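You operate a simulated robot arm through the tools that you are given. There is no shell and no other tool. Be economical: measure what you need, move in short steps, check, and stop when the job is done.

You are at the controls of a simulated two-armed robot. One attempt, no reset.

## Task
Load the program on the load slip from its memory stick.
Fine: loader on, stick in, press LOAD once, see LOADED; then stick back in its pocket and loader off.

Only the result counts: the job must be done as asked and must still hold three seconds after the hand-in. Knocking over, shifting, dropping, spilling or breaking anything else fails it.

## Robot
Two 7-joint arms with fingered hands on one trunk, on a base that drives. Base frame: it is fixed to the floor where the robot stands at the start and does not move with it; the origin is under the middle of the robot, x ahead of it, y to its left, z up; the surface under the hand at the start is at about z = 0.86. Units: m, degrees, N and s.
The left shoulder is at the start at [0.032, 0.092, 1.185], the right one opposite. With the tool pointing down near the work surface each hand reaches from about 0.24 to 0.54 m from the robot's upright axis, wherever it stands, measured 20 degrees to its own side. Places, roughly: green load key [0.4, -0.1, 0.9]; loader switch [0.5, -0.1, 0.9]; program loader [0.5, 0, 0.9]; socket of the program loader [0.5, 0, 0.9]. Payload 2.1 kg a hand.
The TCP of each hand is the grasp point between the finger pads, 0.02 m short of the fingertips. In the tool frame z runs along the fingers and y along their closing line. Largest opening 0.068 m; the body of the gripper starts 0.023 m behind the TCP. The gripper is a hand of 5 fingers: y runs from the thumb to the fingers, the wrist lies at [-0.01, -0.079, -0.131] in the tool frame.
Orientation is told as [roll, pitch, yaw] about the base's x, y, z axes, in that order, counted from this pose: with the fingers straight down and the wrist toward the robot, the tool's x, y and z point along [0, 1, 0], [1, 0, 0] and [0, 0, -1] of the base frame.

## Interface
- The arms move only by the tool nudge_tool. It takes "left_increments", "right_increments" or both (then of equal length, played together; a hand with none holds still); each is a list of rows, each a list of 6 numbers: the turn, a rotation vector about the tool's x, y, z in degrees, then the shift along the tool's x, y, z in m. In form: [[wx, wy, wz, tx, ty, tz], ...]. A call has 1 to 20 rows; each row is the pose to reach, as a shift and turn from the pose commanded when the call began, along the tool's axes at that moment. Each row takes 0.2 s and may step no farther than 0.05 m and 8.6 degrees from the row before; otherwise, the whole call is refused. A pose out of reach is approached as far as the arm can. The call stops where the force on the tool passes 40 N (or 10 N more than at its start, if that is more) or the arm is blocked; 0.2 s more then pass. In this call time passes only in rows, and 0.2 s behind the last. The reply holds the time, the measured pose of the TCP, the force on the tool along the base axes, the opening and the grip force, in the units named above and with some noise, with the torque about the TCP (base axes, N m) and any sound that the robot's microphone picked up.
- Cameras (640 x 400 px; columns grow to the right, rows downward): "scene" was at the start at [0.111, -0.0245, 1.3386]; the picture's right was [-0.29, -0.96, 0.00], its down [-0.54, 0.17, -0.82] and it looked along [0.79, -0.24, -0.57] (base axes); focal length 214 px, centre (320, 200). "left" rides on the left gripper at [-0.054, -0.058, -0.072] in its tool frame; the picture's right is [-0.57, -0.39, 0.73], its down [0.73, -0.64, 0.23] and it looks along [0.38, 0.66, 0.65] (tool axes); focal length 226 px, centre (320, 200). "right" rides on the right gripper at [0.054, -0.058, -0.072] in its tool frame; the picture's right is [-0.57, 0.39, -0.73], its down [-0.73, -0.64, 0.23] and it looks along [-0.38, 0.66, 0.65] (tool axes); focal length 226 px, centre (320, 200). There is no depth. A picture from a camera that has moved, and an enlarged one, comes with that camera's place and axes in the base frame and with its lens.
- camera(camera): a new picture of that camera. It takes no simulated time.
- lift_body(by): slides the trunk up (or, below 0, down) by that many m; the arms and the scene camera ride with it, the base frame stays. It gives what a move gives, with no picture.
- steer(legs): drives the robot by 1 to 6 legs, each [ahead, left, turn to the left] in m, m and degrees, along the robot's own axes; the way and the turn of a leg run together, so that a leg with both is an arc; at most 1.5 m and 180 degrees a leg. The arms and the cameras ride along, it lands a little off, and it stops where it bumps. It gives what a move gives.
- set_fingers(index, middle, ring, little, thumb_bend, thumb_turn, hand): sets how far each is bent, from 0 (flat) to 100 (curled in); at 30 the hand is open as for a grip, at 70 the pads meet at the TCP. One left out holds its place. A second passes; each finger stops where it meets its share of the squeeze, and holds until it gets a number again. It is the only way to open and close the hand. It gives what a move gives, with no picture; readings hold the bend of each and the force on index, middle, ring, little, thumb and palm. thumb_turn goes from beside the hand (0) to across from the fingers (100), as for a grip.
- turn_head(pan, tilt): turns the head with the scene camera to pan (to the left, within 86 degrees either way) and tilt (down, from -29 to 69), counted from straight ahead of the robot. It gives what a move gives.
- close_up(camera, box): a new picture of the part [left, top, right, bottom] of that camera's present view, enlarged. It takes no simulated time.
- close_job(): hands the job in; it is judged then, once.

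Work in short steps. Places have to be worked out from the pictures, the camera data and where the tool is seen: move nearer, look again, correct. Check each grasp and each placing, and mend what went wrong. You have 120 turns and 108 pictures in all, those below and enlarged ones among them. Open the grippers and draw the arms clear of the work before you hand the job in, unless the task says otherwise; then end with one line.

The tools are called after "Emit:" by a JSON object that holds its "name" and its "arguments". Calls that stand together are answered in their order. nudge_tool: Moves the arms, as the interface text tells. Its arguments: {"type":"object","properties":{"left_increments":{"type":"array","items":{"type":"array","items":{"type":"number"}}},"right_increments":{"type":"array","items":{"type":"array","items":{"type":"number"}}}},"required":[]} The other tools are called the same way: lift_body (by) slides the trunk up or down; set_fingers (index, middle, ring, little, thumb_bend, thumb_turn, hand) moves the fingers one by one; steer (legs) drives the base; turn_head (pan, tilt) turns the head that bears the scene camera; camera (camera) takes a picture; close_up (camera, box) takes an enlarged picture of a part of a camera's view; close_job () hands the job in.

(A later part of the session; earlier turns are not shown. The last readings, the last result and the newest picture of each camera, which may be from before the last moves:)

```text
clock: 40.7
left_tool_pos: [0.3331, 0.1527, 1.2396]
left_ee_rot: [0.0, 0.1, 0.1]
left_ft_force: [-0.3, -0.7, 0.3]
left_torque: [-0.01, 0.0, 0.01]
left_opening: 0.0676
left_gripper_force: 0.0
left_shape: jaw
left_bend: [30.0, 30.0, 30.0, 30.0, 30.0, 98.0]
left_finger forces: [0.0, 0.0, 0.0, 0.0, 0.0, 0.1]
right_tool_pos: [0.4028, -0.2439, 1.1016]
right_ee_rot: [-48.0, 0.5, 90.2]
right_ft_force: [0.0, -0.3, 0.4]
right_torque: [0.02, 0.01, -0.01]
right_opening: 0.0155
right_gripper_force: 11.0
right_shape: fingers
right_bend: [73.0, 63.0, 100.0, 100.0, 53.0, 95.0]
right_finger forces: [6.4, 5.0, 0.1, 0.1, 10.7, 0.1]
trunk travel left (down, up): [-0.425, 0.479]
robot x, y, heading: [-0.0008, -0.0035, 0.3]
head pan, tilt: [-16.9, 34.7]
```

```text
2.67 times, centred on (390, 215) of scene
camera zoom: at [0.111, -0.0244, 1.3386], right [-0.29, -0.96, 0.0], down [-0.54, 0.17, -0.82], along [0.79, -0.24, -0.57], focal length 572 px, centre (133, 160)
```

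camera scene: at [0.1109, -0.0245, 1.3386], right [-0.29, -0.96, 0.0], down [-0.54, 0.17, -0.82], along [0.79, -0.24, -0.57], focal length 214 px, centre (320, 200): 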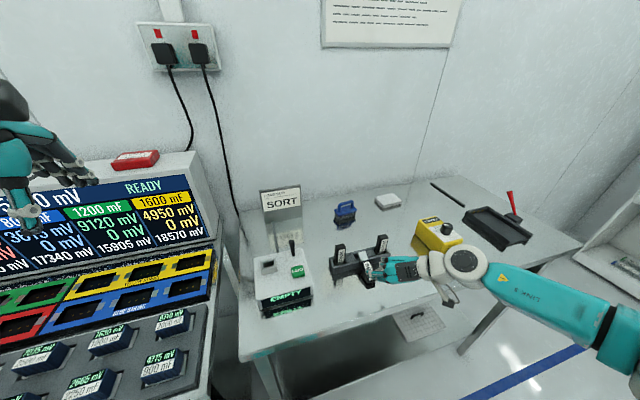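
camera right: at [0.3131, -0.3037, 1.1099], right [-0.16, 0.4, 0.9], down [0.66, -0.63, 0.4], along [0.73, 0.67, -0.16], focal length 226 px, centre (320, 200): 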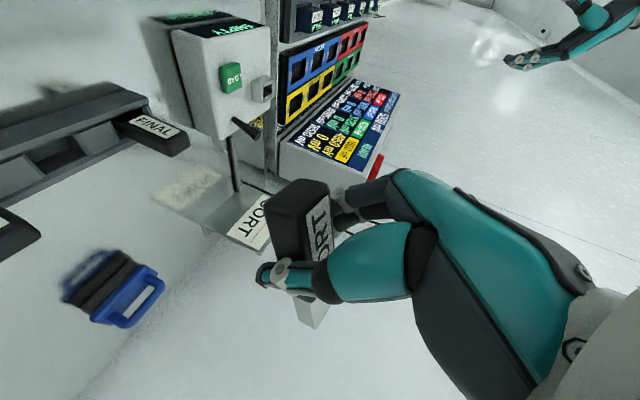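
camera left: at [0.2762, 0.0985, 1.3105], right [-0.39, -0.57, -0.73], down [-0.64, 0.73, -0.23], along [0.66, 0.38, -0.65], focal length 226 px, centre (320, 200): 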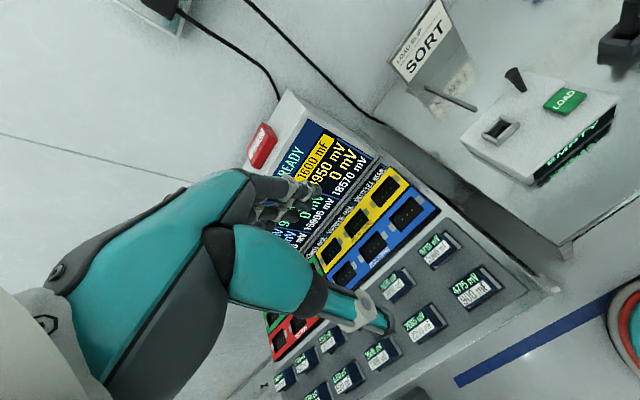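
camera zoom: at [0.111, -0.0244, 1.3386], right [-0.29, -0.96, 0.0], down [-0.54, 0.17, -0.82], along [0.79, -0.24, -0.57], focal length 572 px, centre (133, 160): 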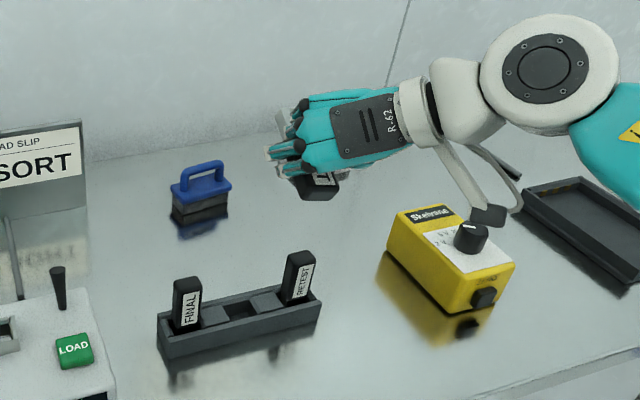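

Stick held. I tilt to about −28° and roll back 180° about the tool axis to stand the stick plug-down.

Emit:
{"name": "nudge_tool", "arguments": {"right_increments": [[0, -7, 0, 0, 0, 0], [0, -14, 0, 0, 0, 0]]}}

Emit:
{"name": "nudge_tool", "arguments": {"right_increments": [[0, 0, -8, 0, 0, 0], [0, 0, -16, 0, 0, 0], [0, 0, -24, 0, 0, 0], [0, 0, -32, 0, 0, 0], [0, 0, -40, 0, 0, 0], [0, 0, -48, 0, 0, 0], [0, 0, -56, 0, 0, 0], [0, 0, -64, 0, 0, 0], [0, 0, -72, 0, 0, 0], [0, 0, -80, 0, 0, 0], [0, 0, -88, 0, 0, 0], [0, 0, -96, 0, 0, 0]]}}

Emit:
{"name": "nudge_tool", "arguments": {"right_increments": [[0, 0, -8, 0, 0, 0], [0, 0, -16, 0, 0, 0], [0, 0, -24, 0, 0, 0], [0, 0, -32, 0, 0, 0], [0, 0, -40, 0, 0, 0], [0, 0, -48, 0, 0, 0], [0, 0, -56, 0, 0, 0], [0, 0, -64, 0, 0, 0], [0, 0, -72, 0, 0, 0], [0, 0, -80, 0, 0, 0], [0, 0, -84, 0, 0, 0]]}}

Emit:
{"name": "camera", "arguments": {"camera": "right"}}

Emit:
{"name": "close_up", "arguments": {"camera": "scene", "box": [300, 120, 480, 270]}}

```text
clock: 41.3
left_tool_pos: [0.3336, 0.1526, 1.2392]
left_ee_rot: [0.0, 0.2, 0.0]
left_ft_force: [-0.9, -0.1, 0.5]
left_torque: [0.01, 0.0, -0.02]
left_opening: 0.068
left_gripper_force: 0.1
left_shape: jaw
left_bend: [30.0, 30.0, 30.0, 30.0, 30.0, 98.0]
left_finger forces: [0.0, 0.0, 0.0, 0.0, 0.1, 0.0]
right_tool_pos: [0.4041, -0.2435, 1.1028]
right_ee_rot: [-62.1, 0.6, 90.3]
right_ft_force: [1.1, -0.3, 0.2]
right_torque: [-0.02, 0.0, 0.01]
right_opening: 0.0151
right_gripper_force: 11.6
right_shape: fingers
right_bend: [73.0, 63.0, 100.0, 100.0, 53.0, 95.0]
right_finger forces: [6.4, 5.0, 0.0, 0.1, 10.6, 0.0]
trunk travel left (down, up): [-0.425, 0.479]
robot x, y, heading: [-0.0, 0.0038, -0.1]
head pan, tilt: [-16.9, 34.7]
```

```text
clock: 43.9
left_tool_pos: [0.3339, 0.1525, 1.2395]
left_ee_rot: [0.0, 0.1, 0.0]
left_ft_force: [-0.1, -0.3, 0.1]
left_torque: [0.0, 0.01, -0.01]
left_opening: 0.0676
left_gripper_force: 0.0
left_shape: jaw
left_bend: [30.0, 30.0, 30.0, 30.0, 30.0, 98.0]
left_finger forces: [0.0, 0.1, 0.0, 0.0, 0.1, 0.0]
right_tool_pos: [0.4035, -0.2431, 1.103]
right_ee_rot: [12.6, 61.1, -165.8]
right_ft_force: [-0.5, 0.2, -0.7]
right_torque: [0.02, -0.01, 0.01]
right_opening: 0.0145
right_gripper_force: 10.8
right_shape: fingers
right_bend: [73.0, 63.0, 100.0, 100.0, 53.0, 95.0]
right_finger forces: [5.9, 5.1, 0.0, 0.0, 10.3, 0.1]
trunk travel left (down, up): [-0.425, 0.479]
robot x, y, heading: [0.001, -0.0003, -0.1]
head pan, tilt: [-16.9, 34.7]
```

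```text
clock: 46.3
left_tool_pos: [0.3338, 0.1526, 1.2394]
left_ee_rot: [0.0, 0.1, 0.0]
left_ft_force: [-0.6, -0.3, 0.8]
left_torque: [0.0, -0.02, -0.04]
left_opening: 0.0678
left_gripper_force: 0.1
left_shape: jaw
left_bend: [30.0, 30.0, 30.0, 30.0, 30.0, 98.0]
left_finger forces: [0.0, 0.1, 0.0, 0.0, 0.1, 0.0]
right_tool_pos: [0.4052, -0.2434, 1.1023]
right_ee_rot: [62.1, -0.6, -89.5]
right_ft_force: [0.3, 0.5, -0.2]
right_torque: [-0.02, 0.01, 0.0]
right_opening: 0.0148
right_gripper_force: 10.6
right_shape: fingers
right_bend: [73.0, 63.0, 100.0, 100.0, 53.0, 95.0]
right_finger forces: [5.6, 5.1, 0.0, 0.0, 10.3, 0.0]
trunk travel left (down, up): [-0.425, 0.479]
robot x, y, heading: [0.0002, -0.0007, -0.1]
head pan, tilt: [-16.9, 34.7]
```

```text
44 pictures are left
camera right: at [0.3652, -0.1859, 1.1823], right [-0.91, -0.39, -0.15], down [-0.15, 0.63, -0.76], along [0.4, -0.67, -0.63], focal length 226 px, centre (320, 200)
```

right: 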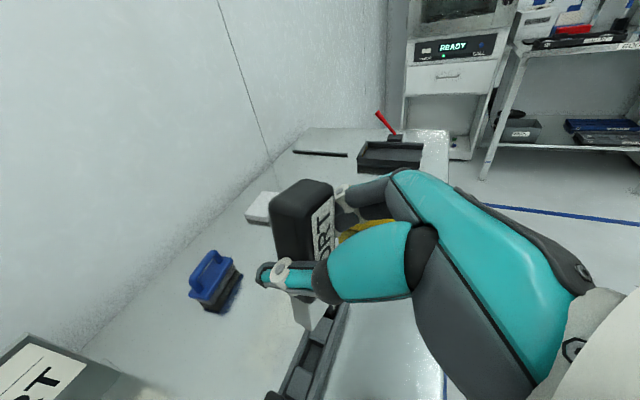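

```text
2.67 times, centred on (390, 195) of scene
camera zoom: at [0.111, -0.0244, 1.3386], right [-0.29, -0.96, 0.0], down [-0.54, 0.17, -0.82], along [0.79, -0.24, -0.57], focal length 572 px, centre (133, 213)
```

zoom: 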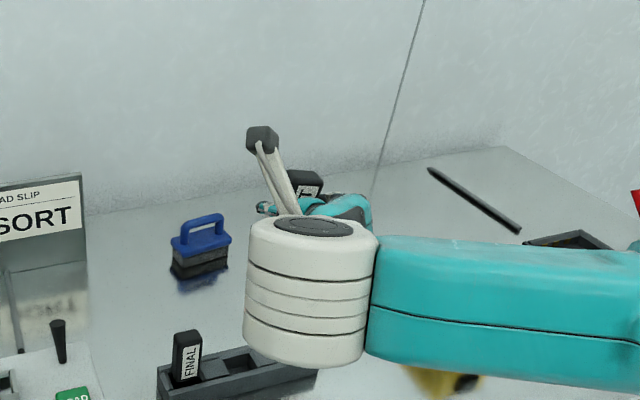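

The stick is upright now, plug down, label toward the robot. I zoom to measure its tilt.

Emit:
{"name": "close_up", "arguments": {"camera": "right", "box": [230, 160, 400, 350]}}

Emit:
{"name": "close_up", "arguments": {"camera": "left", "box": [480, 0, 640, 100]}}

```text
2.11 times, centred on (315, 255) of right
camera zoom: at [0.3652, -0.1859, 1.1823], right [-0.91, -0.39, -0.15], down [-0.15, 0.63, -0.76], along [0.4, -0.67, -0.63], focal length 476 px, centre (330, 84)
```

zoom: 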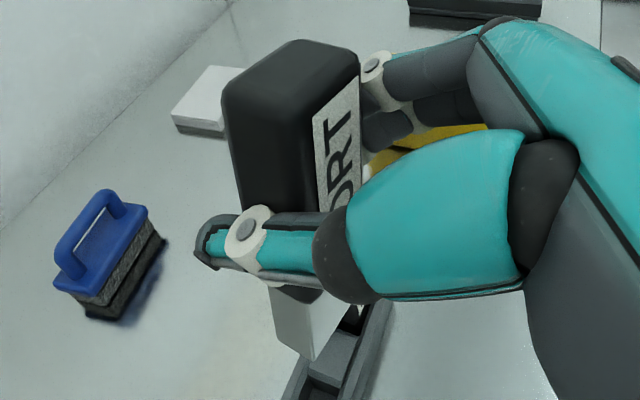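

```text
4.00 times, centred on (560, 50) of left
camera zoom: at [0.2762, 0.0985, 1.3105], right [-0.39, -0.57, -0.73], down [-0.64, 0.73, -0.23], along [0.66, 0.38, -0.65], focal length 904 px, centre (-640, 800)
```

zoom: 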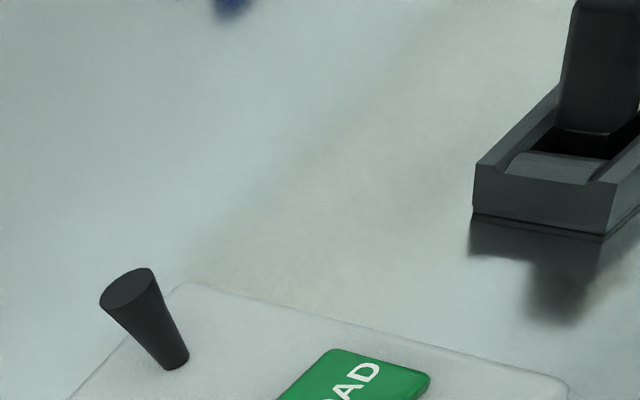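

Edge fits show the plug tilted ~20° toward +y and ~8° toward −x. I rotate the hand to correct and re-measure.

Emit:
{"name": "nudge_tool", "arguments": {"right_increments": [[-3.3, 2.6, -6.1, 0, 0, 0], [-6.6, 5.3, -12.2, 0, 0, 0], [-9.9, 8, -18.5, 0, 0, 0]]}}

Emit:
{"name": "close_up", "arguments": {"camera": "right", "box": [230, 160, 400, 350]}}

Emit:
{"name": "close_up", "arguments": {"camera": "scene", "box": [350, 150, 450, 230]}}

```text
clock: 47.1
left_tool_pos: [0.3348, 0.1526, 1.2397]
left_ee_rot: [0.1, 0.1, 0.0]
left_ft_force: [-0.2, -0.8, 0.2]
left_torque: [0.03, 0.0, -0.01]
left_opening: 0.0677
left_gripper_force: 0.1
left_shape: jaw
left_bend: [30.0, 30.0, 30.0, 30.0, 30.0, 98.0]
left_finger forces: [0.0, 0.0, 0.0, 0.0, 0.0, 0.1]
right_tool_pos: [0.4045, -0.2443, 1.1021]
right_ee_rot: [70.6, -21.6, -91.3]
right_ft_force: [-0.9, 0.2, -0.3]
right_torque: [0.0, 0.02, 0.02]
right_opening: 0.0144
right_gripper_force: 10.4
right_shape: fingers
right_bend: [73.0, 73.0, 100.0, 100.0, 53.0, 95.0]
right_finger forces: [5.4, 5.1, 0.0, 0.0, 10.2, 0.0]
trunk travel left (down, up): [-0.425, 0.479]
robot x, y, heading: [0.0006, -0.0021, 0.1]
head pan, tilt: [-16.9, 34.7]
```

```text
2.11 times, centred on (315, 255) of right
camera zoom: at [0.356, -0.162, 1.1505], right [-0.89, -0.45, -0.13], down [-0.02, 0.31, -0.95], along [0.46, -0.84, -0.29], focal length 476 px, centre (330, 84)
```

zoom: 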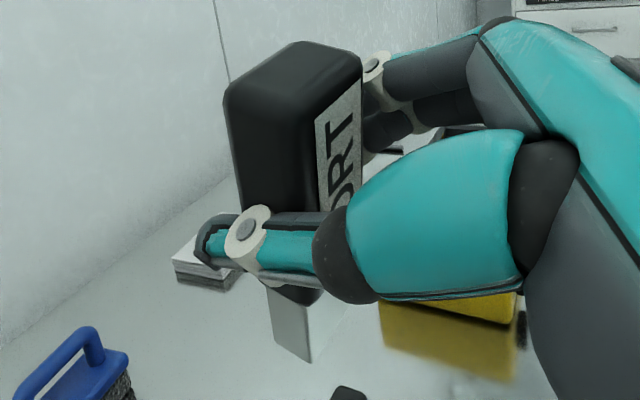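

```text
5.00 times, centred on (400, 190) of scene
camera zoom: at [0.1111, -0.0243, 1.3386], right [-0.29, -0.96, 0.0], down [-0.54, 0.17, -0.82], along [0.79, -0.24, -0.57], focal length 1072 px, centre (-80, 250)
```

zoom: 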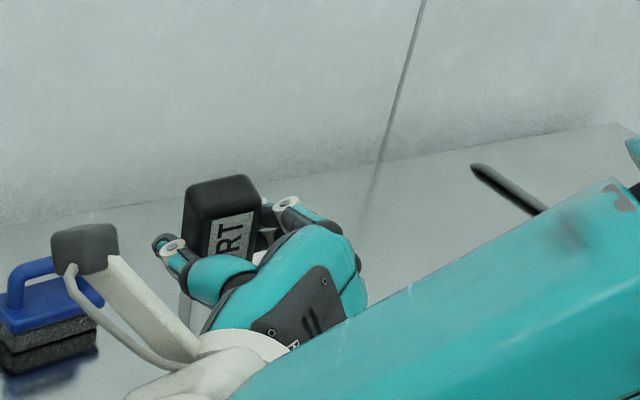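

Residual tilt is now ~1–2°. The plug bottom is about 50 mm below and 13 mm ahead of the TCP. I carry the stick to above the socket at a safe height.

Emit:
{"name": "nudge_tool", "arguments": {"right_increments": [[0, 0, 0, 0.009, -0.04, 0.003], [0, 0, 0, 0.019, -0.08, 0.006], [0, 0, 0, 0.028, -0.12, 0.01], [0, 0, 0, 0.037, -0.16, 0.013], [0, 0, 0, 0.047, -0.2, 0.016], [0, 0, 0, 0.056, -0.24, 0.019]]}}

Emit:
{"name": "camera", "arguments": {"camera": "right"}}

Emit:
{"name": "close_up", "arguments": {"camera": "scene", "box": [210, 160, 370, 320]}}

Emit:
{"name": "camera", "arguments": {"camera": "left"}}

```text
clock: 48.5
left_tool_pos: [0.3342, 0.1526, 1.2401]
left_ee_rot: [0.0, 0.0, 0.0]
left_ft_force: [0.4, -0.7, 0.1]
left_torque: [-0.02, -0.01, 0.02]
left_opening: 0.0678
left_gripper_force: 0.0
left_shape: jaw
left_bend: [30.0, 30.0, 30.0, 30.0, 30.0, 98.0]
left_finger forces: [0.0, 0.1, 0.0, 0.1, 0.0, 0.0]
right_tool_pos: [0.4466, -0.0024, 1.0579]
right_ee_rot: [70.3, -21.6, -91.2]
right_ft_force: [0.9, -0.4, -0.4]
right_torque: [-0.02, -0.04, 0.0]
right_opening: 0.0141
right_gripper_force: 10.6
right_shape: fingers
right_bend: [73.0, 73.0, 100.0, 100.0, 53.0, 95.0]
right_finger forces: [5.3, 5.1, 0.1, 0.0, 10.1, 0.0]
trunk travel left (down, up): [-0.425, 0.479]
robot x, y, heading: [-0.0026, 0.0009, -0.1]
head pan, tilt: [-16.9, 34.7]
```

```text
38 pictures are left
camera right: at [0.3978, 0.0793, 1.1057], right [-0.89, -0.45, -0.13], down [-0.02, 0.31, -0.95], along [0.46, -0.84, -0.29], focal length 226 px, centre (320, 200)
```

right: 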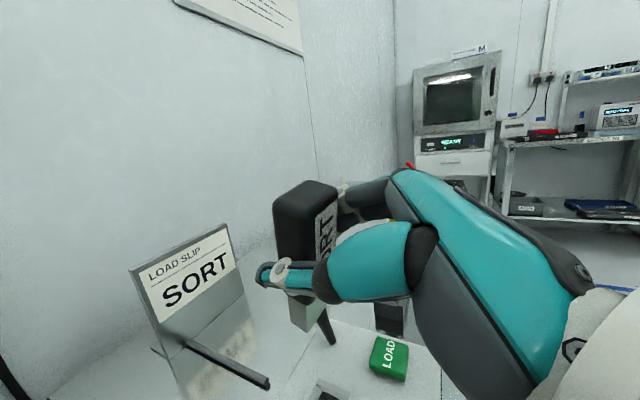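

```text
2.50 times, centred on (290, 240) of scene
camera zoom: at [0.111, -0.024, 1.3386], right [-0.29, -0.96, 0.0], down [-0.54, 0.17, -0.82], along [0.79, -0.24, -0.57], focal length 536 px, centre (395, 100)
```

zoom: 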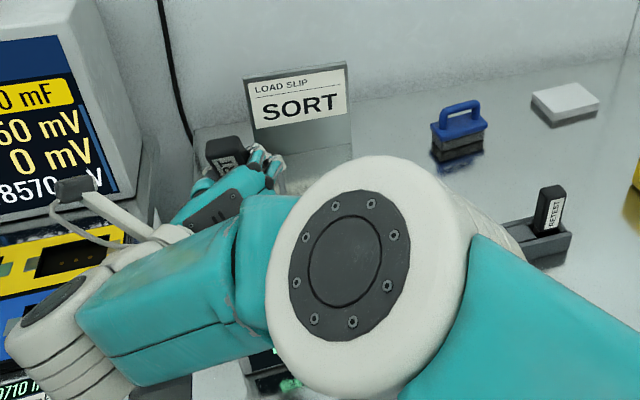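

```text
36 pictures are left
camera left: at [0.2762, 0.0989, 1.3105], right [-0.39, -0.57, -0.73], down [-0.64, 0.73, -0.23], along [0.66, 0.38, -0.65], focal length 226 px, centre (320, 200)
```

left: 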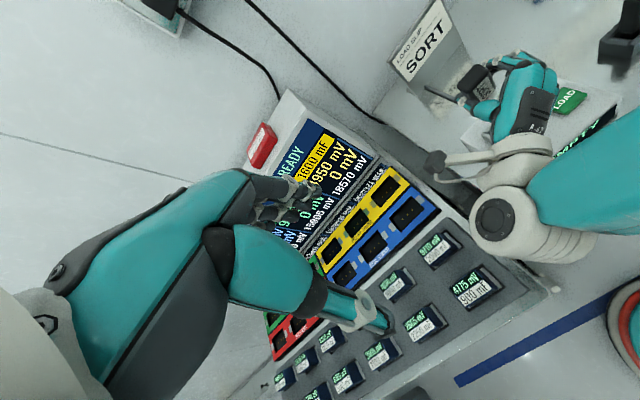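

Stick is above the socket region; the wrist is clear of the board edge. I zoom the right camera for plug vs socket.

Emit:
{"name": "close_up", "arguments": {"camera": "right", "box": [240, 250, 420, 400]}}

```text
2.67 times, centred on (330, 325) of right
camera zoom: at [0.3978, 0.0793, 1.1057], right [-0.89, -0.45, -0.13], down [-0.02, 0.31, -0.95], along [0.46, -0.84, -0.29], focal length 603 px, centre (293, -133)
```

zoom: 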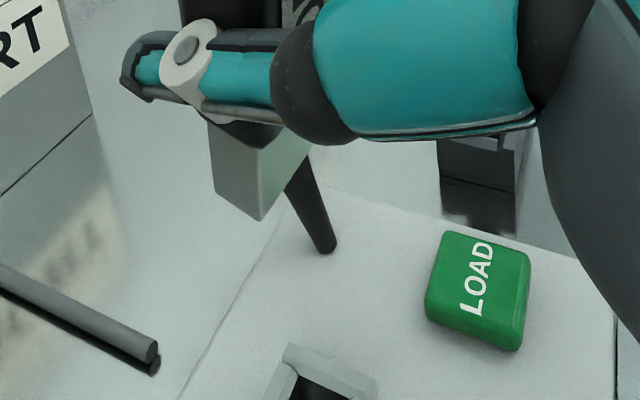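

I take close-ups of the held stick from the scene and left cameras for its yaw and tilt.

Emit:
{"name": "close_up", "arguments": {"camera": "scene", "box": [232, 204, 280, 234]}}

Emit:
{"name": "close_up", "arguments": {"camera": "left", "box": [440, 40, 600, 150]}}

```text
13.33 times, centred on (256, 219) of scene
camera zoom: at [0.111, -0.024, 1.3386], right [-0.29, -0.96, 0.0], down [-0.54, 0.17, -0.82], along [0.79, -0.24, -0.57], focal length 2860 px, centre (1173, -53)
```

zoom: 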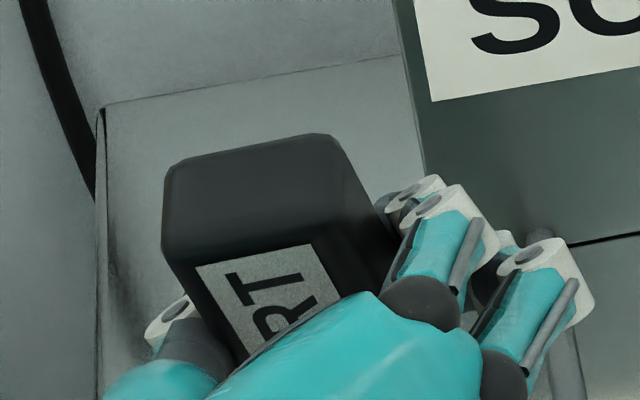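

```text
3.64 times, centred on (520, 95) of left
camera zoom: at [0.2762, 0.0989, 1.3105], right [-0.39, -0.57, -0.73], down [-0.64, 0.73, -0.23], along [0.66, 0.38, -0.65], focal length 822 px, centre (-407, 582)
```

zoom: 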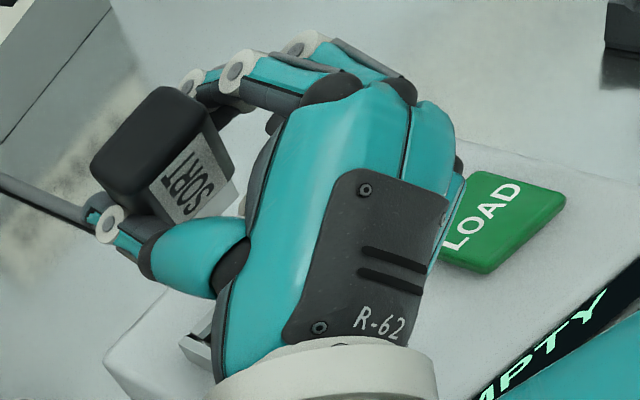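

Combining the three views: plug direction ≈(0.14,−0.16,−1) and stick yaw ≈ −8°. I correct with a rotation of (9, 8, 8.5)° about base axes and re-check.

Emit:
{"name": "nudge_tool", "arguments": {"right_increments": [[6.6, -2.2, 2.3, 0, 0, 0], [13.2, -4.5, 4.7, 0, 0, 0]]}}

Emit:
{"name": "close_up", "arguments": {"camera": "scene", "box": [232, 204, 280, 234]}}

Emit:
{"name": "close_up", "arguments": {"camera": "left", "box": [440, 40, 540, 110]}}

Emit:
{"name": "close_up", "arguments": {"camera": "right", "box": [240, 160, 420, 400]}}

```text
clock: 49.1
left_tool_pos: [0.3341, 0.1528, 1.2398]
left_ee_rot: [0.0, 0.1, 0.0]
left_ft_force: [-0.8, 0.9, -0.9]
left_torque: [0.01, -0.02, 0.03]
left_opening: 0.0676
left_gripper_force: 0.0
left_shape: jaw
left_bend: [30.0, 30.0, 30.0, 30.0, 30.0, 98.0]
left_finger forces: [0.1, 0.0, 0.0, 0.0, 0.0, 0.0]
right_tool_pos: [0.4457, -0.0045, 1.0577]
right_ee_rot: [62.7, -11.9, -80.6]
right_ft_force: [1.1, 0.0, -0.9]
right_torque: [0.02, 0.02, 0.01]
right_opening: 0.0139
right_gripper_force: 10.2
right_shape: fingers
right_bend: [73.0, 73.0, 100.0, 100.0, 53.0, 95.0]
right_finger forces: [5.2, 5.1, 0.1, 0.0, 9.8, 0.1]
trunk travel left (down, up): [-0.425, 0.479]
robot x, y, heading: [-0.0022, 0.0007, 0.1]
head pan, tilt: [-16.9, 34.7]
```

```text
13.33 times, centred on (256, 219) of scene
camera zoom: at [0.111, -0.0243, 1.3386], right [-0.29, -0.96, 0.0], down [-0.54, 0.17, -0.82], along [0.79, -0.24, -0.57], focal length 2860 px, centre (1173, -53)
```

zoom: 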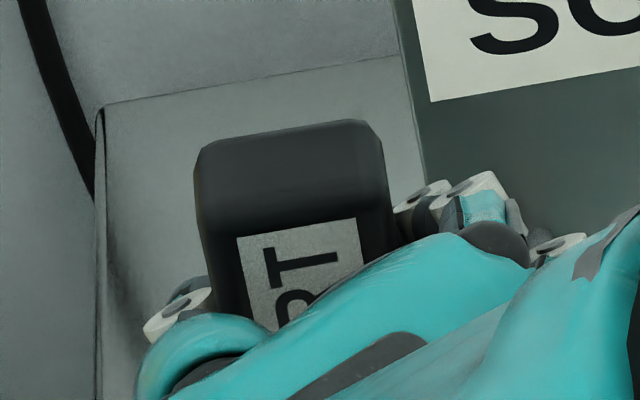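

```text
5.71 times, centred on (490, 75) of left
camera zoom: at [0.2762, 0.0986, 1.3105], right [-0.39, -0.57, -0.73], down [-0.64, 0.73, -0.23], along [0.66, 0.38, -0.65], focal length 1292 px, centre (-651, 914)
```

zoom: 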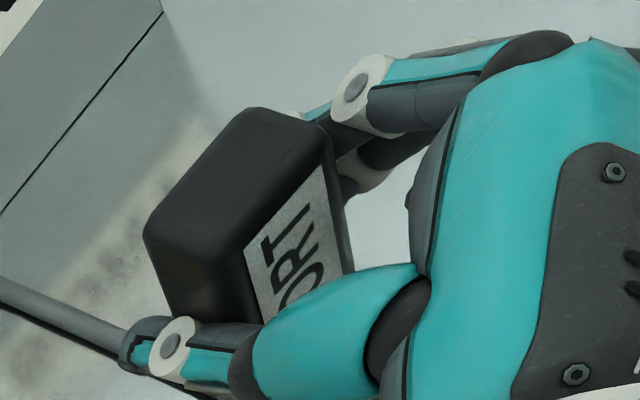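

```text
1.67 times, centred on (330, 280) of right
camera zoom: at [0.3952, 0.0614, 1.1243], right [-0.83, -0.56, -0.09], down [-0.21, 0.44, -0.87], along [0.52, -0.7, -0.48], focal length 377 px, centre (303, 67)
```

zoom: 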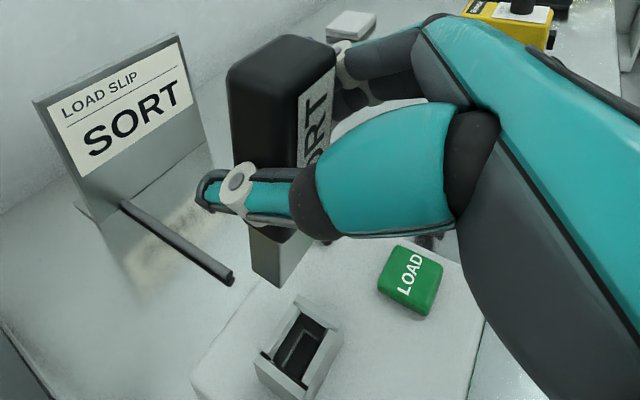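

Now the residual: ~5.5° about y, ~1° about x, yaw ≈0. Plug centre relative to TCP after correction ≈(0.001, 0.009, −0.0445); hole centre ≈(0.4605,−0.005). I correct, shift and descend to 3–4 cm above the socket.

Emit:
{"name": "nudge_tool", "arguments": {"right_increments": [[0.8, -5.5, -1.0, 0, 0, 0], [0.8, -5.5, -1.0, -0.018, 0.001, 0.016], [0.8, -5.5, -1.0, -0.0382, 0.002, 0.0332]]}}

Emit:
{"name": "close_up", "arguments": {"camera": "right", "box": [240, 200, 400, 400]}}

Emit:
{"name": "close_up", "arguments": {"camera": "left", "box": [440, 50, 540, 140]}}

```text
clock: 49.9
left_tool_pos: [0.3341, 0.1522, 1.239]
left_ee_rot: [0.0, 0.0, 0.0]
left_ft_force: [0.9, 1.1, 0.0]
left_torque: [-0.01, -0.02, 0.02]
left_opening: 0.0675
left_gripper_force: 0.1
left_shape: jaw
left_bend: [30.0, 30.0, 30.0, 30.0, 30.0, 98.0]
left_finger forces: [0.0, 0.0, 0.1, 0.0, 0.1, 0.0]
right_tool_pos: [0.4606, -0.0147, 1.0103]
right_ee_rot: [57.1, -12.4, -79.5]
right_ft_force: [-0.9, 0.6, -0.2]
right_torque: [-0.03, 0.0, -0.01]
right_opening: 0.0138
right_gripper_force: 10.0
right_shape: fingers
right_bend: [73.0, 73.0, 100.0, 100.0, 53.0, 95.0]
right_finger forces: [5.2, 5.3, 0.0, 0.0, 9.8, 0.1]
trunk travel left (down, up): [-0.425, 0.479]
robot x, y, heading: [-0.0035, -0.0014, -0.0]
head pan, tilt: [-16.9, 34.7]
```

```text
2.00 times, centred on (320, 300) of right
camera zoom: at [0.4158, 0.0525, 1.0786], right [-0.83, -0.56, 0.01], down [-0.29, 0.42, -0.86], along [0.48, -0.72, -0.51], focal length 452 px, centre (320, 0)
```

zoom: 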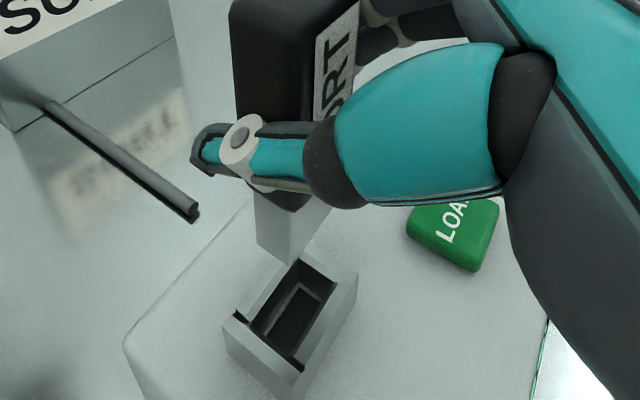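

```text
4.44 times, centred on (490, 95) of left
camera zoom: at [0.2763, 0.0987, 1.3104], right [-0.39, -0.57, -0.73], down [-0.64, 0.73, -0.23], along [0.66, 0.38, -0.65], focal length 1005 px, centre (-436, 667)
```

zoom: 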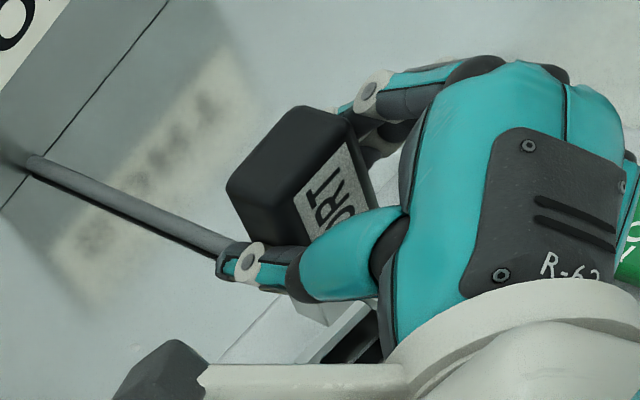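

Plug centre ≈(0.4617,−0.006), hole centre ≈(0.4605,−0.004). I shift by 1 mm each and lower to just above the frame.

Emit:
{"name": "nudge_tool", "arguments": {"right_increments": [[0, 0, 0, -0.0125, -0.0038, 0.0075], [0, 0, 0, -0.0248, -0.0076, 0.0151]]}}

Emit:
{"name": "close_up", "arguments": {"camera": "right", "box": [250, 240, 370, 390]}}

```text
clock: 50.5
left_tool_pos: [0.335, 0.1516, 1.239]
left_ee_rot: [0.0, 0.1, 0.0]
left_ft_force: [0.6, 0.3, 0.2]
left_torque: [-0.02, -0.03, -0.01]
left_opening: 0.0676
left_gripper_force: 0.0
left_shape: jaw
left_bend: [30.0, 30.0, 30.0, 30.0, 30.0, 98.0]
left_finger forces: [0.0, 0.0, 0.0, 0.0, 0.0, 0.0]
right_tool_pos: [0.4584, -0.0141, 0.9788]
right_ee_rot: [57.0, -12.5, -79.5]
right_ft_force: [0.4, -0.1, -0.8]
right_torque: [0.02, 0.01, 0.02]
right_opening: 0.0138
right_gripper_force: 10.0
right_shape: fingers
right_bend: [73.0, 73.0, 100.0, 100.0, 53.0, 95.0]
right_finger forces: [5.2, 5.3, 0.1, 0.0, 9.8, 0.1]
trunk travel left (down, up): [-0.425, 0.479]
robot x, y, heading: [0.0034, -0.0015, 0.0]
head pan, tilt: [-16.9, 34.7]
```

```text
2.67 times, centred on (310, 315) of right
camera zoom: at [0.4148, 0.0538, 1.049], right [-0.83, -0.56, 0.01], down [-0.29, 0.42, -0.86], along [0.48, -0.72, -0.51], focal length 603 px, centre (347, -107)
```

zoom: 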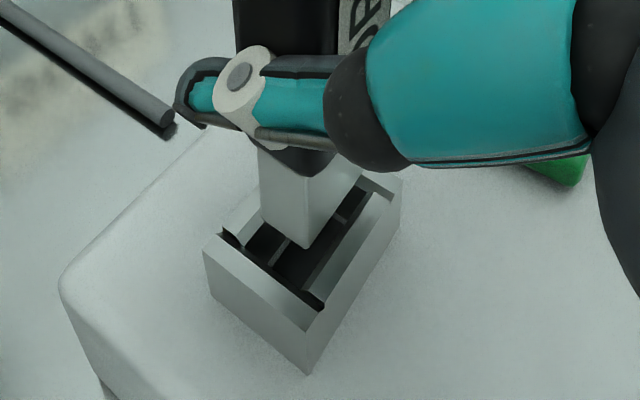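

Plug is centred over the hole within ~1 mm. I lower 12 mm and check force.

Emit:
{"name": "nudge_tool", "arguments": {"right_increments": [[0, 0, 0, -0.0045, -0.0022, 0.0034], [0, 0, 0, -0.0095, -0.0035, 0.0068]]}}

Emit:
{"name": "close_up", "arguments": {"camera": "right", "box": [250, 240, 370, 390]}}

```text
clock: 51.1
left_tool_pos: [0.3356, 0.152, 1.2386]
left_ee_rot: [-0.1, 0.1, 0.0]
left_ft_force: [-0.4, -0.5, 0.2]
left_torque: [-0.02, -0.01, -0.03]
left_opening: 0.0677
left_gripper_force: 0.2
left_shape: jaw
left_bend: [30.0, 30.0, 30.0, 30.0, 30.0, 98.0]
left_finger forces: [0.2, 0.1, 0.0, 0.1, 0.0, 0.0]
right_tool_pos: [0.4602, -0.0117, 0.968]
right_ee_rot: [56.8, -12.4, -79.3]
right_ft_force: [0.4, -1.8, -0.1]
right_torque: [0.02, -0.01, -0.03]
right_opening: 0.0138
right_gripper_force: 10.2
right_shape: fingers
right_bend: [73.0, 73.0, 100.0, 100.0, 53.0, 95.0]
right_finger forces: [5.2, 5.3, 0.1, 0.0, 9.8, 0.0]
trunk travel left (down, up): [-0.425, 0.479]
robot x, y, heading: [0.0007, 0.0037, 0.2]
head pan, tilt: [-16.9, 34.7]
```

```text
2.67 times, centred on (310, 315) of right
camera zoom: at [0.4152, 0.0549, 1.0371], right [-0.83, -0.56, 0.01], down [-0.29, 0.42, -0.86], along [0.48, -0.72, -0.51], focal length 603 px, centre (347, -107)
```

zoom: 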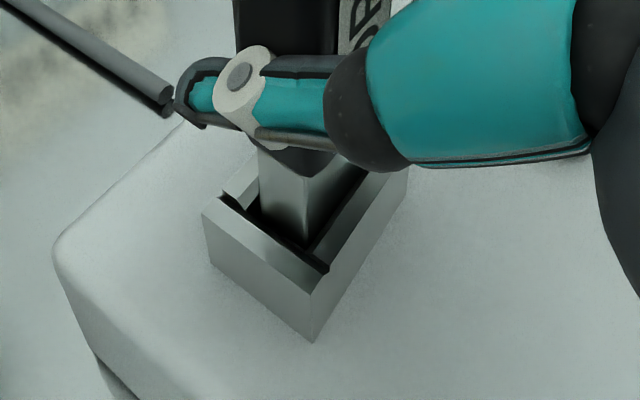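

Plug is entering the socket freely. I continue down gently.

Emit:
{"name": "nudge_tool", "arguments": {"right_increments": [[0, 0, 0, -0.0033, -0.0009, 0.0021], [0, 0, 0, -0.0066, -0.0017, 0.0042], [0, 0, 0, -0.0098, -0.0026, 0.0064]]}}

Emit:
{"name": "close_up", "arguments": {"camera": "right", "box": [250, 220, 370, 370]}}

```text
clock: 51.9
left_tool_pos: [0.3342, 0.1526, 1.2394]
left_ee_rot: [0.0, 0.1, -0.1]
left_ft_force: [0.0, -1.0, 0.3]
left_torque: [0.01, -0.03, 0.01]
left_opening: 0.0676
left_gripper_force: 0.1
left_shape: jaw
left_bend: [30.0, 30.0, 30.0, 30.0, 30.0, 98.0]
left_finger forces: [0.0, 0.0, 0.0, 0.0, 0.1, 0.0]
right_tool_pos: [0.4593, -0.0113, 0.9559]
right_ee_rot: [57.0, -12.5, -79.4]
right_ft_force: [-0.4, 0.5, -0.5]
right_torque: [-0.03, -0.05, 0.02]
right_opening: 0.0137
right_gripper_force: 10.5
right_shape: fingers
right_bend: [73.0, 73.0, 100.0, 100.0, 53.0, 95.0]
right_finger forces: [5.3, 5.2, 0.0, 0.0, 9.9, 0.1]
trunk travel left (down, up): [-0.425, 0.479]
robot x, y, heading: [0.0005, 0.0003, -0.1]
head pan, tilt: [-16.9, 34.7]
```

```text
2.67 times, centred on (310, 295) of right
camera zoom: at [0.4149, 0.0551, 1.0251], right [-0.83, -0.56, 0.01], down [-0.29, 0.42, -0.86], along [0.48, -0.72, -0.51], focal length 603 px, centre (347, -53)
```

zoom: 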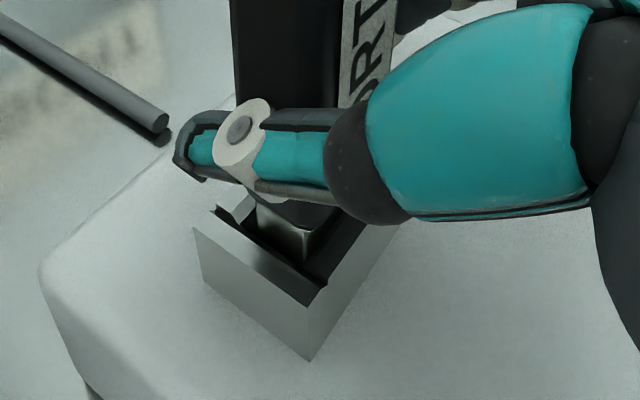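

No force yet. I lower 6 mm more carefully; the thumb is close to the frame wall.

Emit:
{"name": "nudge_tool", "arguments": {"right_increments": [[0, 0, 0, -0.0025, -0.0006, 0.0016], [0, 0, 0, -0.0049, -0.0013, 0.0032]]}}

Emit:
{"name": "close_up", "arguments": {"camera": "right", "box": [230, 200, 390, 370]}}

Emit:
{"name": "close_up", "arguments": {"camera": "left", "box": [440, 60, 620, 190]}}

```text
clock: 52.5
left_tool_pos: [0.3338, 0.1522, 1.2403]
left_ee_rot: [0.0, 0.1, 0.0]
left_ft_force: [0.3, -0.2, 0.6]
left_torque: [-0.02, -0.01, 0.01]
left_opening: 0.0678
left_gripper_force: 0.1
left_shape: jaw
left_bend: [30.0, 30.0, 30.0, 30.0, 30.0, 98.0]
left_finger forces: [0.1, 0.1, 0.1, 0.0, 0.0, 0.0]
right_tool_pos: [0.4595, -0.0123, 0.9513]
right_ee_rot: [57.1, -12.6, -79.6]
right_ft_force: [2.2, -0.1, 15.1]
right_torque: [0.01, -0.07, 0.02]
right_opening: 0.0138
right_gripper_force: 10.9
right_shape: fingers
right_bend: [73.0, 73.0, 100.0, 100.0, 54.0, 92.0]
right_finger forces: [6.5, 5.7, 0.0, 0.0, 10.2, 0.0]
trunk travel left (down, up): [-0.425, 0.479]
robot x, y, heading: [-0.0003, -0.001, 0.1]
head pan, tilt: [-16.9, 34.7]
```

```text
2.35 times, centred on (310, 285) of right
camera zoom: at [0.4148, 0.0551, 1.0202], right [-0.83, -0.56, 0.0], down [-0.28, 0.42, -0.86], along [0.48, -0.72, -0.51], focal length 532 px, centre (344, 0)
```

zoom: 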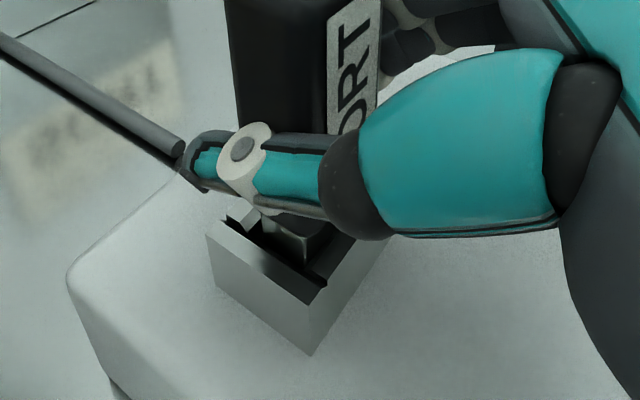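

```text
3.08 times, centred on (530, 125) of left
camera zoom: at [0.2754, 0.0988, 1.3109], right [-0.39, -0.57, -0.73], down [-0.64, 0.73, -0.23], along [0.66, 0.38, -0.65], focal length 696 px, centre (-326, 431)
```

zoom: 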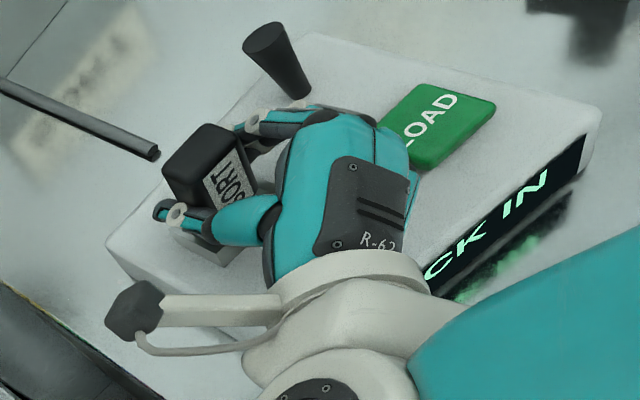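

The display reads "…CK IN" (STICK IN), with 15 N seating force. I open the fingers.

Emit:
{"name": "set_fingers", "arguments": {"hand": "right", "index": 45, "middle": 45, "thumb_bend": 38}}

Emit:
{"name": "close_up", "arguments": {"camera": "left", "box": [440, 60, 620, 190]}}

```text
clock: 53.5
left_tool_pos: [0.3328, 0.1524, 1.2391]
left_ee_rot: [-0.1, 0.1, 0.0]
left_ft_force: [0.1, 0.0, 0.4]
left_torque: [0.02, 0.01, 0.01]
left_opening: 0.0673
left_gripper_force: 0.0
left_shape: jaw
left_bend: [30.0, 30.0, 30.0, 30.0, 30.0, 98.0]
left_finger forces: [0.0, 0.0, 0.0, 0.0, 0.0, 0.0]
right_tool_pos: [0.4605, -0.0116, 0.9497]
right_ee_rot: [57.0, -12.4, -79.5]
right_ft_force: [0.4, -0.4, -0.3]
right_torque: [-0.01, -0.01, 0.02]
right_opening: 0.043
right_gripper_force: 0.0
right_shape: fingers
right_bend: [45.0, 45.0, 100.0, 100.0, 38.0, 98.0]
right_finger forces: [0.0, 0.0, 0.0, 0.0, 0.0, 0.0]
trunk travel left (down, up): [-0.425, 0.479]
robot x, y, heading: [-0.0008, -0.0006, -0.3]
head pan, tilt: [-16.9, 34.7]
```

```text
3.08 times, centred on (530, 125) of left
camera zoom: at [0.2762, 0.0987, 1.3105], right [-0.39, -0.57, -0.73], down [-0.64, 0.73, -0.23], along [0.66, 0.38, -0.65], focal length 696 px, centre (-326, 431)
```

zoom: 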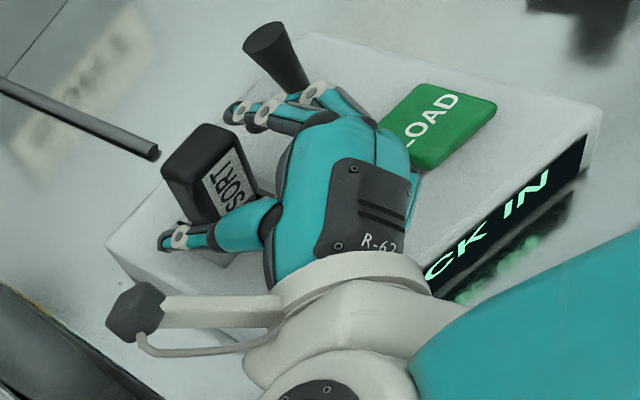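

Stick stands in the socket on its own. I retreat the right hand straight back along its tool axis, then up.

Emit:
{"name": "nudge_tool", "arguments": {"right_increments": [[0, 0, 0, 0, 0, -0.03], [0, 0, 0, 0, 0, -0.07], [0, 0, 0, 0, 0, -0.11], [0, 0, 0, 0.035, 0.01, -0.14], [0, 0, 0, 0.075, 0.02, -0.16]]}}

Emit:
{"name": "camera", "arguments": {"camera": "scene"}}

```text
clock: 54.7
left_tool_pos: [0.3343, 0.1512, 1.2395]
left_ee_rot: [0.0, 0.1, 0.0]
left_ft_force: [-0.6, 0.2, 0.1]
left_torque: [0.04, -0.01, -0.03]
left_opening: 0.0675
left_gripper_force: 0.0
left_shape: jaw
left_bend: [30.0, 30.0, 30.0, 30.0, 30.0, 98.0]
left_finger forces: [0.0, 0.0, 0.0, 0.0, 0.0, 0.0]
right_tool_pos: [0.3652, -0.0181, 1.0987]
right_ee_rot: [57.0, -12.4, -79.4]
right_ft_force: [-1.3, 0.6, -0.3]
right_torque: [0.0, -0.02, -0.03]
right_opening: 0.0429
right_gripper_force: 0.0
right_shape: fingers
right_bend: [45.0, 45.0, 100.0, 100.0, 38.0, 98.0]
right_finger forces: [0.0, 0.0, 0.0, 0.0, 0.0, 0.1]
trunk travel left (down, up): [-0.425, 0.479]
robot x, y, heading: [-0.0032, -0.001, 0.0]
head pan, tilt: [-16.9, 34.7]
```

```text
21 pictures are left
camera scene: at [0.1109, -0.0243, 1.3386], right [-0.29, -0.96, 0.0], down [-0.54, 0.17, -0.82], along [0.79, -0.24, -0.57], focal length 214 px, centre (320, 200)
```

scene: 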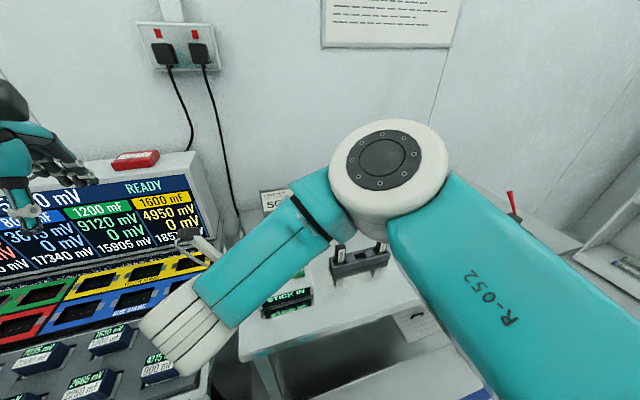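

Display shows STICK IN. Next I bring the right hand back to fingers-down, yaw 0, near (0.385,−0.15,1.12), for pressing LOAD.

Emit:
{"name": "nudge_tool", "arguments": {"right_increments": [[0, -8, 0, -0.002, 0.027, 0], [0, -16, 0, -0.004, 0.054, 0], [0, -24, 0, -0.006, 0.08, 0.001], [0, -32, 0, -0.008, 0.107, 0.001], [0, -40, 0, -0.0095, 0.133, 0.0014], [0, -48, 0, -0.0095, 0.133, 0.0014], [0, -56, 0, -0.0095, 0.133, 0.0014], [0, -57, 0, -0.0095, 0.133, 0.0014]]}}

Emit:
{"name": "nudge_tool", "arguments": {"right_increments": [[6, 0, 0, 0, 0, 0], [12.4, 0, 0, 0, 0, 0]]}}

Emit:
{"name": "nudge_tool", "arguments": {"right_increments": [[0, 0, -8, 0, 0, 0], [0, 0, -16, 0, 0, 0], [0, 0, -24, 0, 0, 0], [0, 0, -32, 0, 0, 0], [0, 0, -40, 0, 0, 0], [0, 0, -48, 0, 0, 0], [0, 0, -56, 0, 0, 0], [0, 0, -64, 0, 0, 0], [0, 0, -72, 0, 0, 0], [0, 0, -79.4, 0, 0, 0]]}}

Emit:
{"name": "set_fingers", "arguments": {"hand": "right", "index": 70, "middle": 70, "thumb_bend": 69}}

Emit:
{"name": "camera", "arguments": {"camera": "right"}}

```text
clock: 56.5
left_tool_pos: [0.3342, 0.1519, 1.2391]
left_ee_rot: [-0.1, 0.1, 0.1]
left_ft_force: [-0.5, -0.1, 0.1]
left_torque: [0.02, 0.03, 0.03]
left_opening: 0.0675
left_gripper_force: 0.1
left_shape: jaw
left_bend: [30.0, 30.0, 30.0, 30.0, 30.0, 98.0]
left_finger forces: [0.0, 0.0, 0.1, 0.0, 0.0, 0.0]
right_tool_pos: [0.3855, -0.1473, 1.1201]
right_ee_rot: [-0.1, -12.4, -79.4]
right_ft_force: [-0.2, 0.3, 0.0]
right_torque: [0.02, -0.03, -0.01]
right_opening: 0.0428
right_gripper_force: 0.0
right_shape: fingers
right_bend: [45.0, 45.0, 100.0, 100.0, 38.0, 98.0]
right_finger forces: [0.0, 0.1, 0.0, 0.0, 0.1, 0.1]
trunk travel left (down, up): [-0.425, 0.479]
robot x, y, heading: [-0.0008, -0.0001, -0.0]
head pan, tilt: [-16.9, 34.7]
```

```text
clock: 57.1
left_tool_pos: [0.3348, 0.1523, 1.239]
left_ee_rot: [0.0, 0.0, 0.0]
left_ft_force: [-0.7, 0.2, 0.3]
left_torque: [0.01, 0.03, 0.01]
left_opening: 0.0677
left_gripper_force: 0.0
left_shape: jaw
left_bend: [30.0, 30.0, 30.0, 30.0, 30.0, 98.0]
left_finger forces: [0.0, 0.0, 0.0, 0.0, 0.0, 0.0]
right_tool_pos: [0.3852, -0.1465, 1.1207]
right_ee_rot: [0.0, 0.1, -79.4]
right_ft_force: [-0.1, -0.4, -0.2]
right_torque: [-0.01, 0.01, -0.01]
right_opening: 0.0431
right_gripper_force: 0.1
right_shape: fingers
right_bend: [45.0, 45.0, 100.0, 100.0, 38.0, 98.0]
right_finger forces: [0.1, 0.0, 0.0, 0.0, 0.0, 0.0]
trunk travel left (down, up): [-0.425, 0.479]
robot x, y, heading: [0.0018, 0.0007, -0.0]
head pan, tilt: [-16.9, 34.7]
```

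```text
clock: 59.3
left_tool_pos: [0.3335, 0.152, 1.2394]
left_ee_rot: [0.0, 0.1, 0.0]
left_ft_force: [-0.4, 0.3, 0.1]
left_torque: [-0.03, -0.04, -0.01]
left_opening: 0.0675
left_gripper_force: 0.0
left_shape: jaw
left_bend: [30.0, 30.0, 30.0, 30.0, 30.0, 98.0]
left_finger forces: [0.0, 0.1, 0.0, 0.1, 0.0, 0.0]
right_tool_pos: [0.3866, -0.1474, 1.1214]
right_ee_rot: [0.0, -0.2, 0.0]
right_ft_force: [-0.5, 0.1, 0.0]
right_torque: [0.01, 0.0, 0.02]
right_opening: 0.043
right_gripper_force: 0.0
right_shape: fingers
right_bend: [45.0, 45.0, 100.0, 100.0, 38.0, 98.0]
right_finger forces: [0.0, 0.1, 0.0, 0.0, 0.1, 0.0]
trunk travel left (down, up): [-0.425, 0.479]
robot x, y, heading: [0.0012, -0.0007, -0.1]
head pan, tilt: [-16.9, 34.7]
```

```text
clock: 60.3
left_tool_pos: [0.3344, 0.1523, 1.2398]
left_ee_rot: [0.0, 0.2, 0.0]
left_ft_force: [0.1, -1.1, 0.4]
left_torque: [0.03, -0.01, 0.02]
left_opening: 0.0675
left_gripper_force: 0.1
left_shape: jaw
left_bend: [30.0, 30.0, 30.0, 30.0, 30.0, 98.0]
left_finger forces: [0.0, 0.1, 0.0, 0.0, 0.0, 0.0]
right_tool_pos: [0.386, -0.1483, 1.12]
right_ee_rot: [0.0, 0.1, 0.1]
right_ft_force: [-0.7, 0.1, -0.5]
right_torque: [-0.01, 0.02, -0.03]
right_opening: 0.0
right_gripper_force: 0.0
right_shape: fingers
right_bend: [70.0, 70.0, 100.0, 100.0, 69.0, 98.0]
right_finger forces: [0.1, 0.1, 0.0, 0.1, 0.0, 0.0]
trunk travel left (down, up): [-0.425, 0.479]
robot x, y, heading: [-0.0047, -0.0018, 0.3]
head pan, tilt: [-16.9, 34.7]
```

```text
20 pictures are left
camera right: at [0.3268, -0.0941, 1.1915], right [0.39, -0.57, 0.73], down [-0.64, -0.73, -0.23], along [0.66, -0.38, -0.65], focal length 226 px, centre (320, 200)
```

right: 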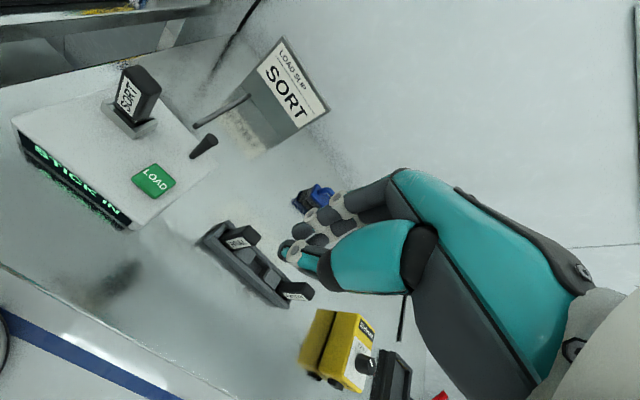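

Stick stands in the socket. I move the pinched fingertips above LOAD (TCP (0.425,−0.067,0.97)).

Emit:
{"name": "nudge_tool", "arguments": {"right_increments": [[0, 0, 0, 0.027, 0.013, 0.02], [0, 0, 0, 0.054, 0.026, 0.05], [0, 0, 0, 0.081, 0.039, 0.08], [0, 0, 0, 0.081, 0.039, 0.12], [0, 0, 0, 0.081, 0.039, 0.15]]}}

Emit:
{"name": "camera", "arguments": {"camera": "right"}}

Emit:
{"name": "close_up", "arguments": {"camera": "left", "box": [440, 20, 640, 170]}}

```text
clock: 61.5
left_tool_pos: [0.3353, 0.1518, 1.2393]
left_ee_rot: [-0.1, 0.1, 0.1]
left_ft_force: [0.4, 1.0, 0.8]
left_torque: [-0.02, 0.0, 0.0]
left_opening: 0.0678
left_gripper_force: 0.0
left_shape: jaw
left_bend: [30.0, 30.0, 30.0, 30.0, 30.0, 98.0]
left_finger forces: [0.0, 0.0, 0.0, 0.0, 0.0, 0.0]
right_tool_pos: [0.4258, -0.0667, 0.9698]
right_ee_rot: [-0.1, -0.1, 0.0]
right_ft_force: [-0.6, -0.3, 0.3]
right_torque: [0.01, 0.02, -0.05]
right_opening: 0.0
right_gripper_force: 0.0
right_shape: fingers
right_bend: [70.0, 70.0, 100.0, 100.0, 69.0, 98.0]
right_finger forces: [0.1, 0.1, 0.0, 0.1, 0.0, 0.0]
trunk travel left (down, up): [-0.425, 0.479]
robot x, y, heading: [-0.0008, 0.0034, -0.1]
head pan, tilt: [-16.9, 34.7]
```

```text
19 pictures are left
camera right: at [0.3651, -0.0133, 1.0412], right [0.39, -0.57, 0.73], down [-0.64, -0.73, -0.23], along [0.66, -0.38, -0.65], focal length 226 px, centre (320, 200)
```

right: 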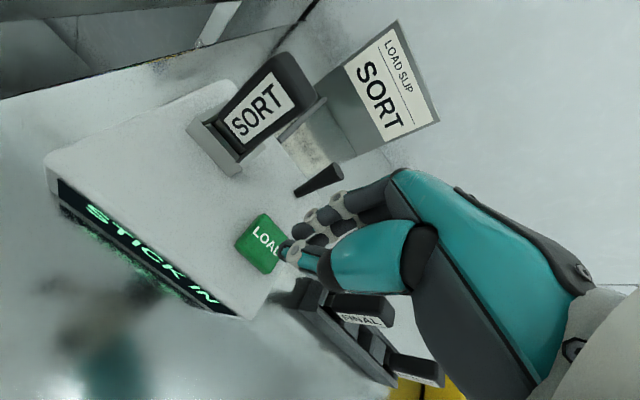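

```text
2.67 times, centred on (540, 95) of left
camera zoom: at [0.2762, 0.0985, 1.3105], right [-0.39, -0.57, -0.73], down [-0.64, 0.73, -0.23], along [0.66, 0.38, -0.65], focal length 603 px, centre (-267, 480)
```

zoom: 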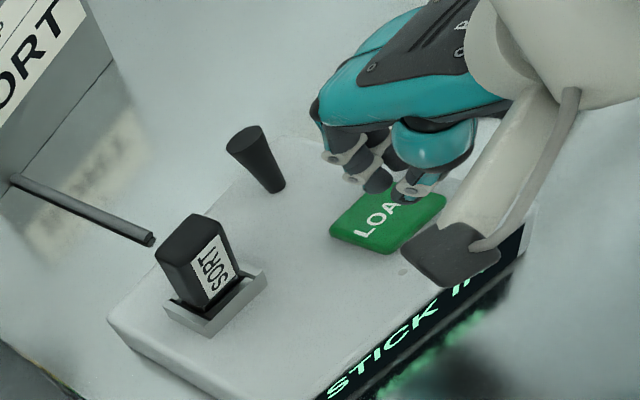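

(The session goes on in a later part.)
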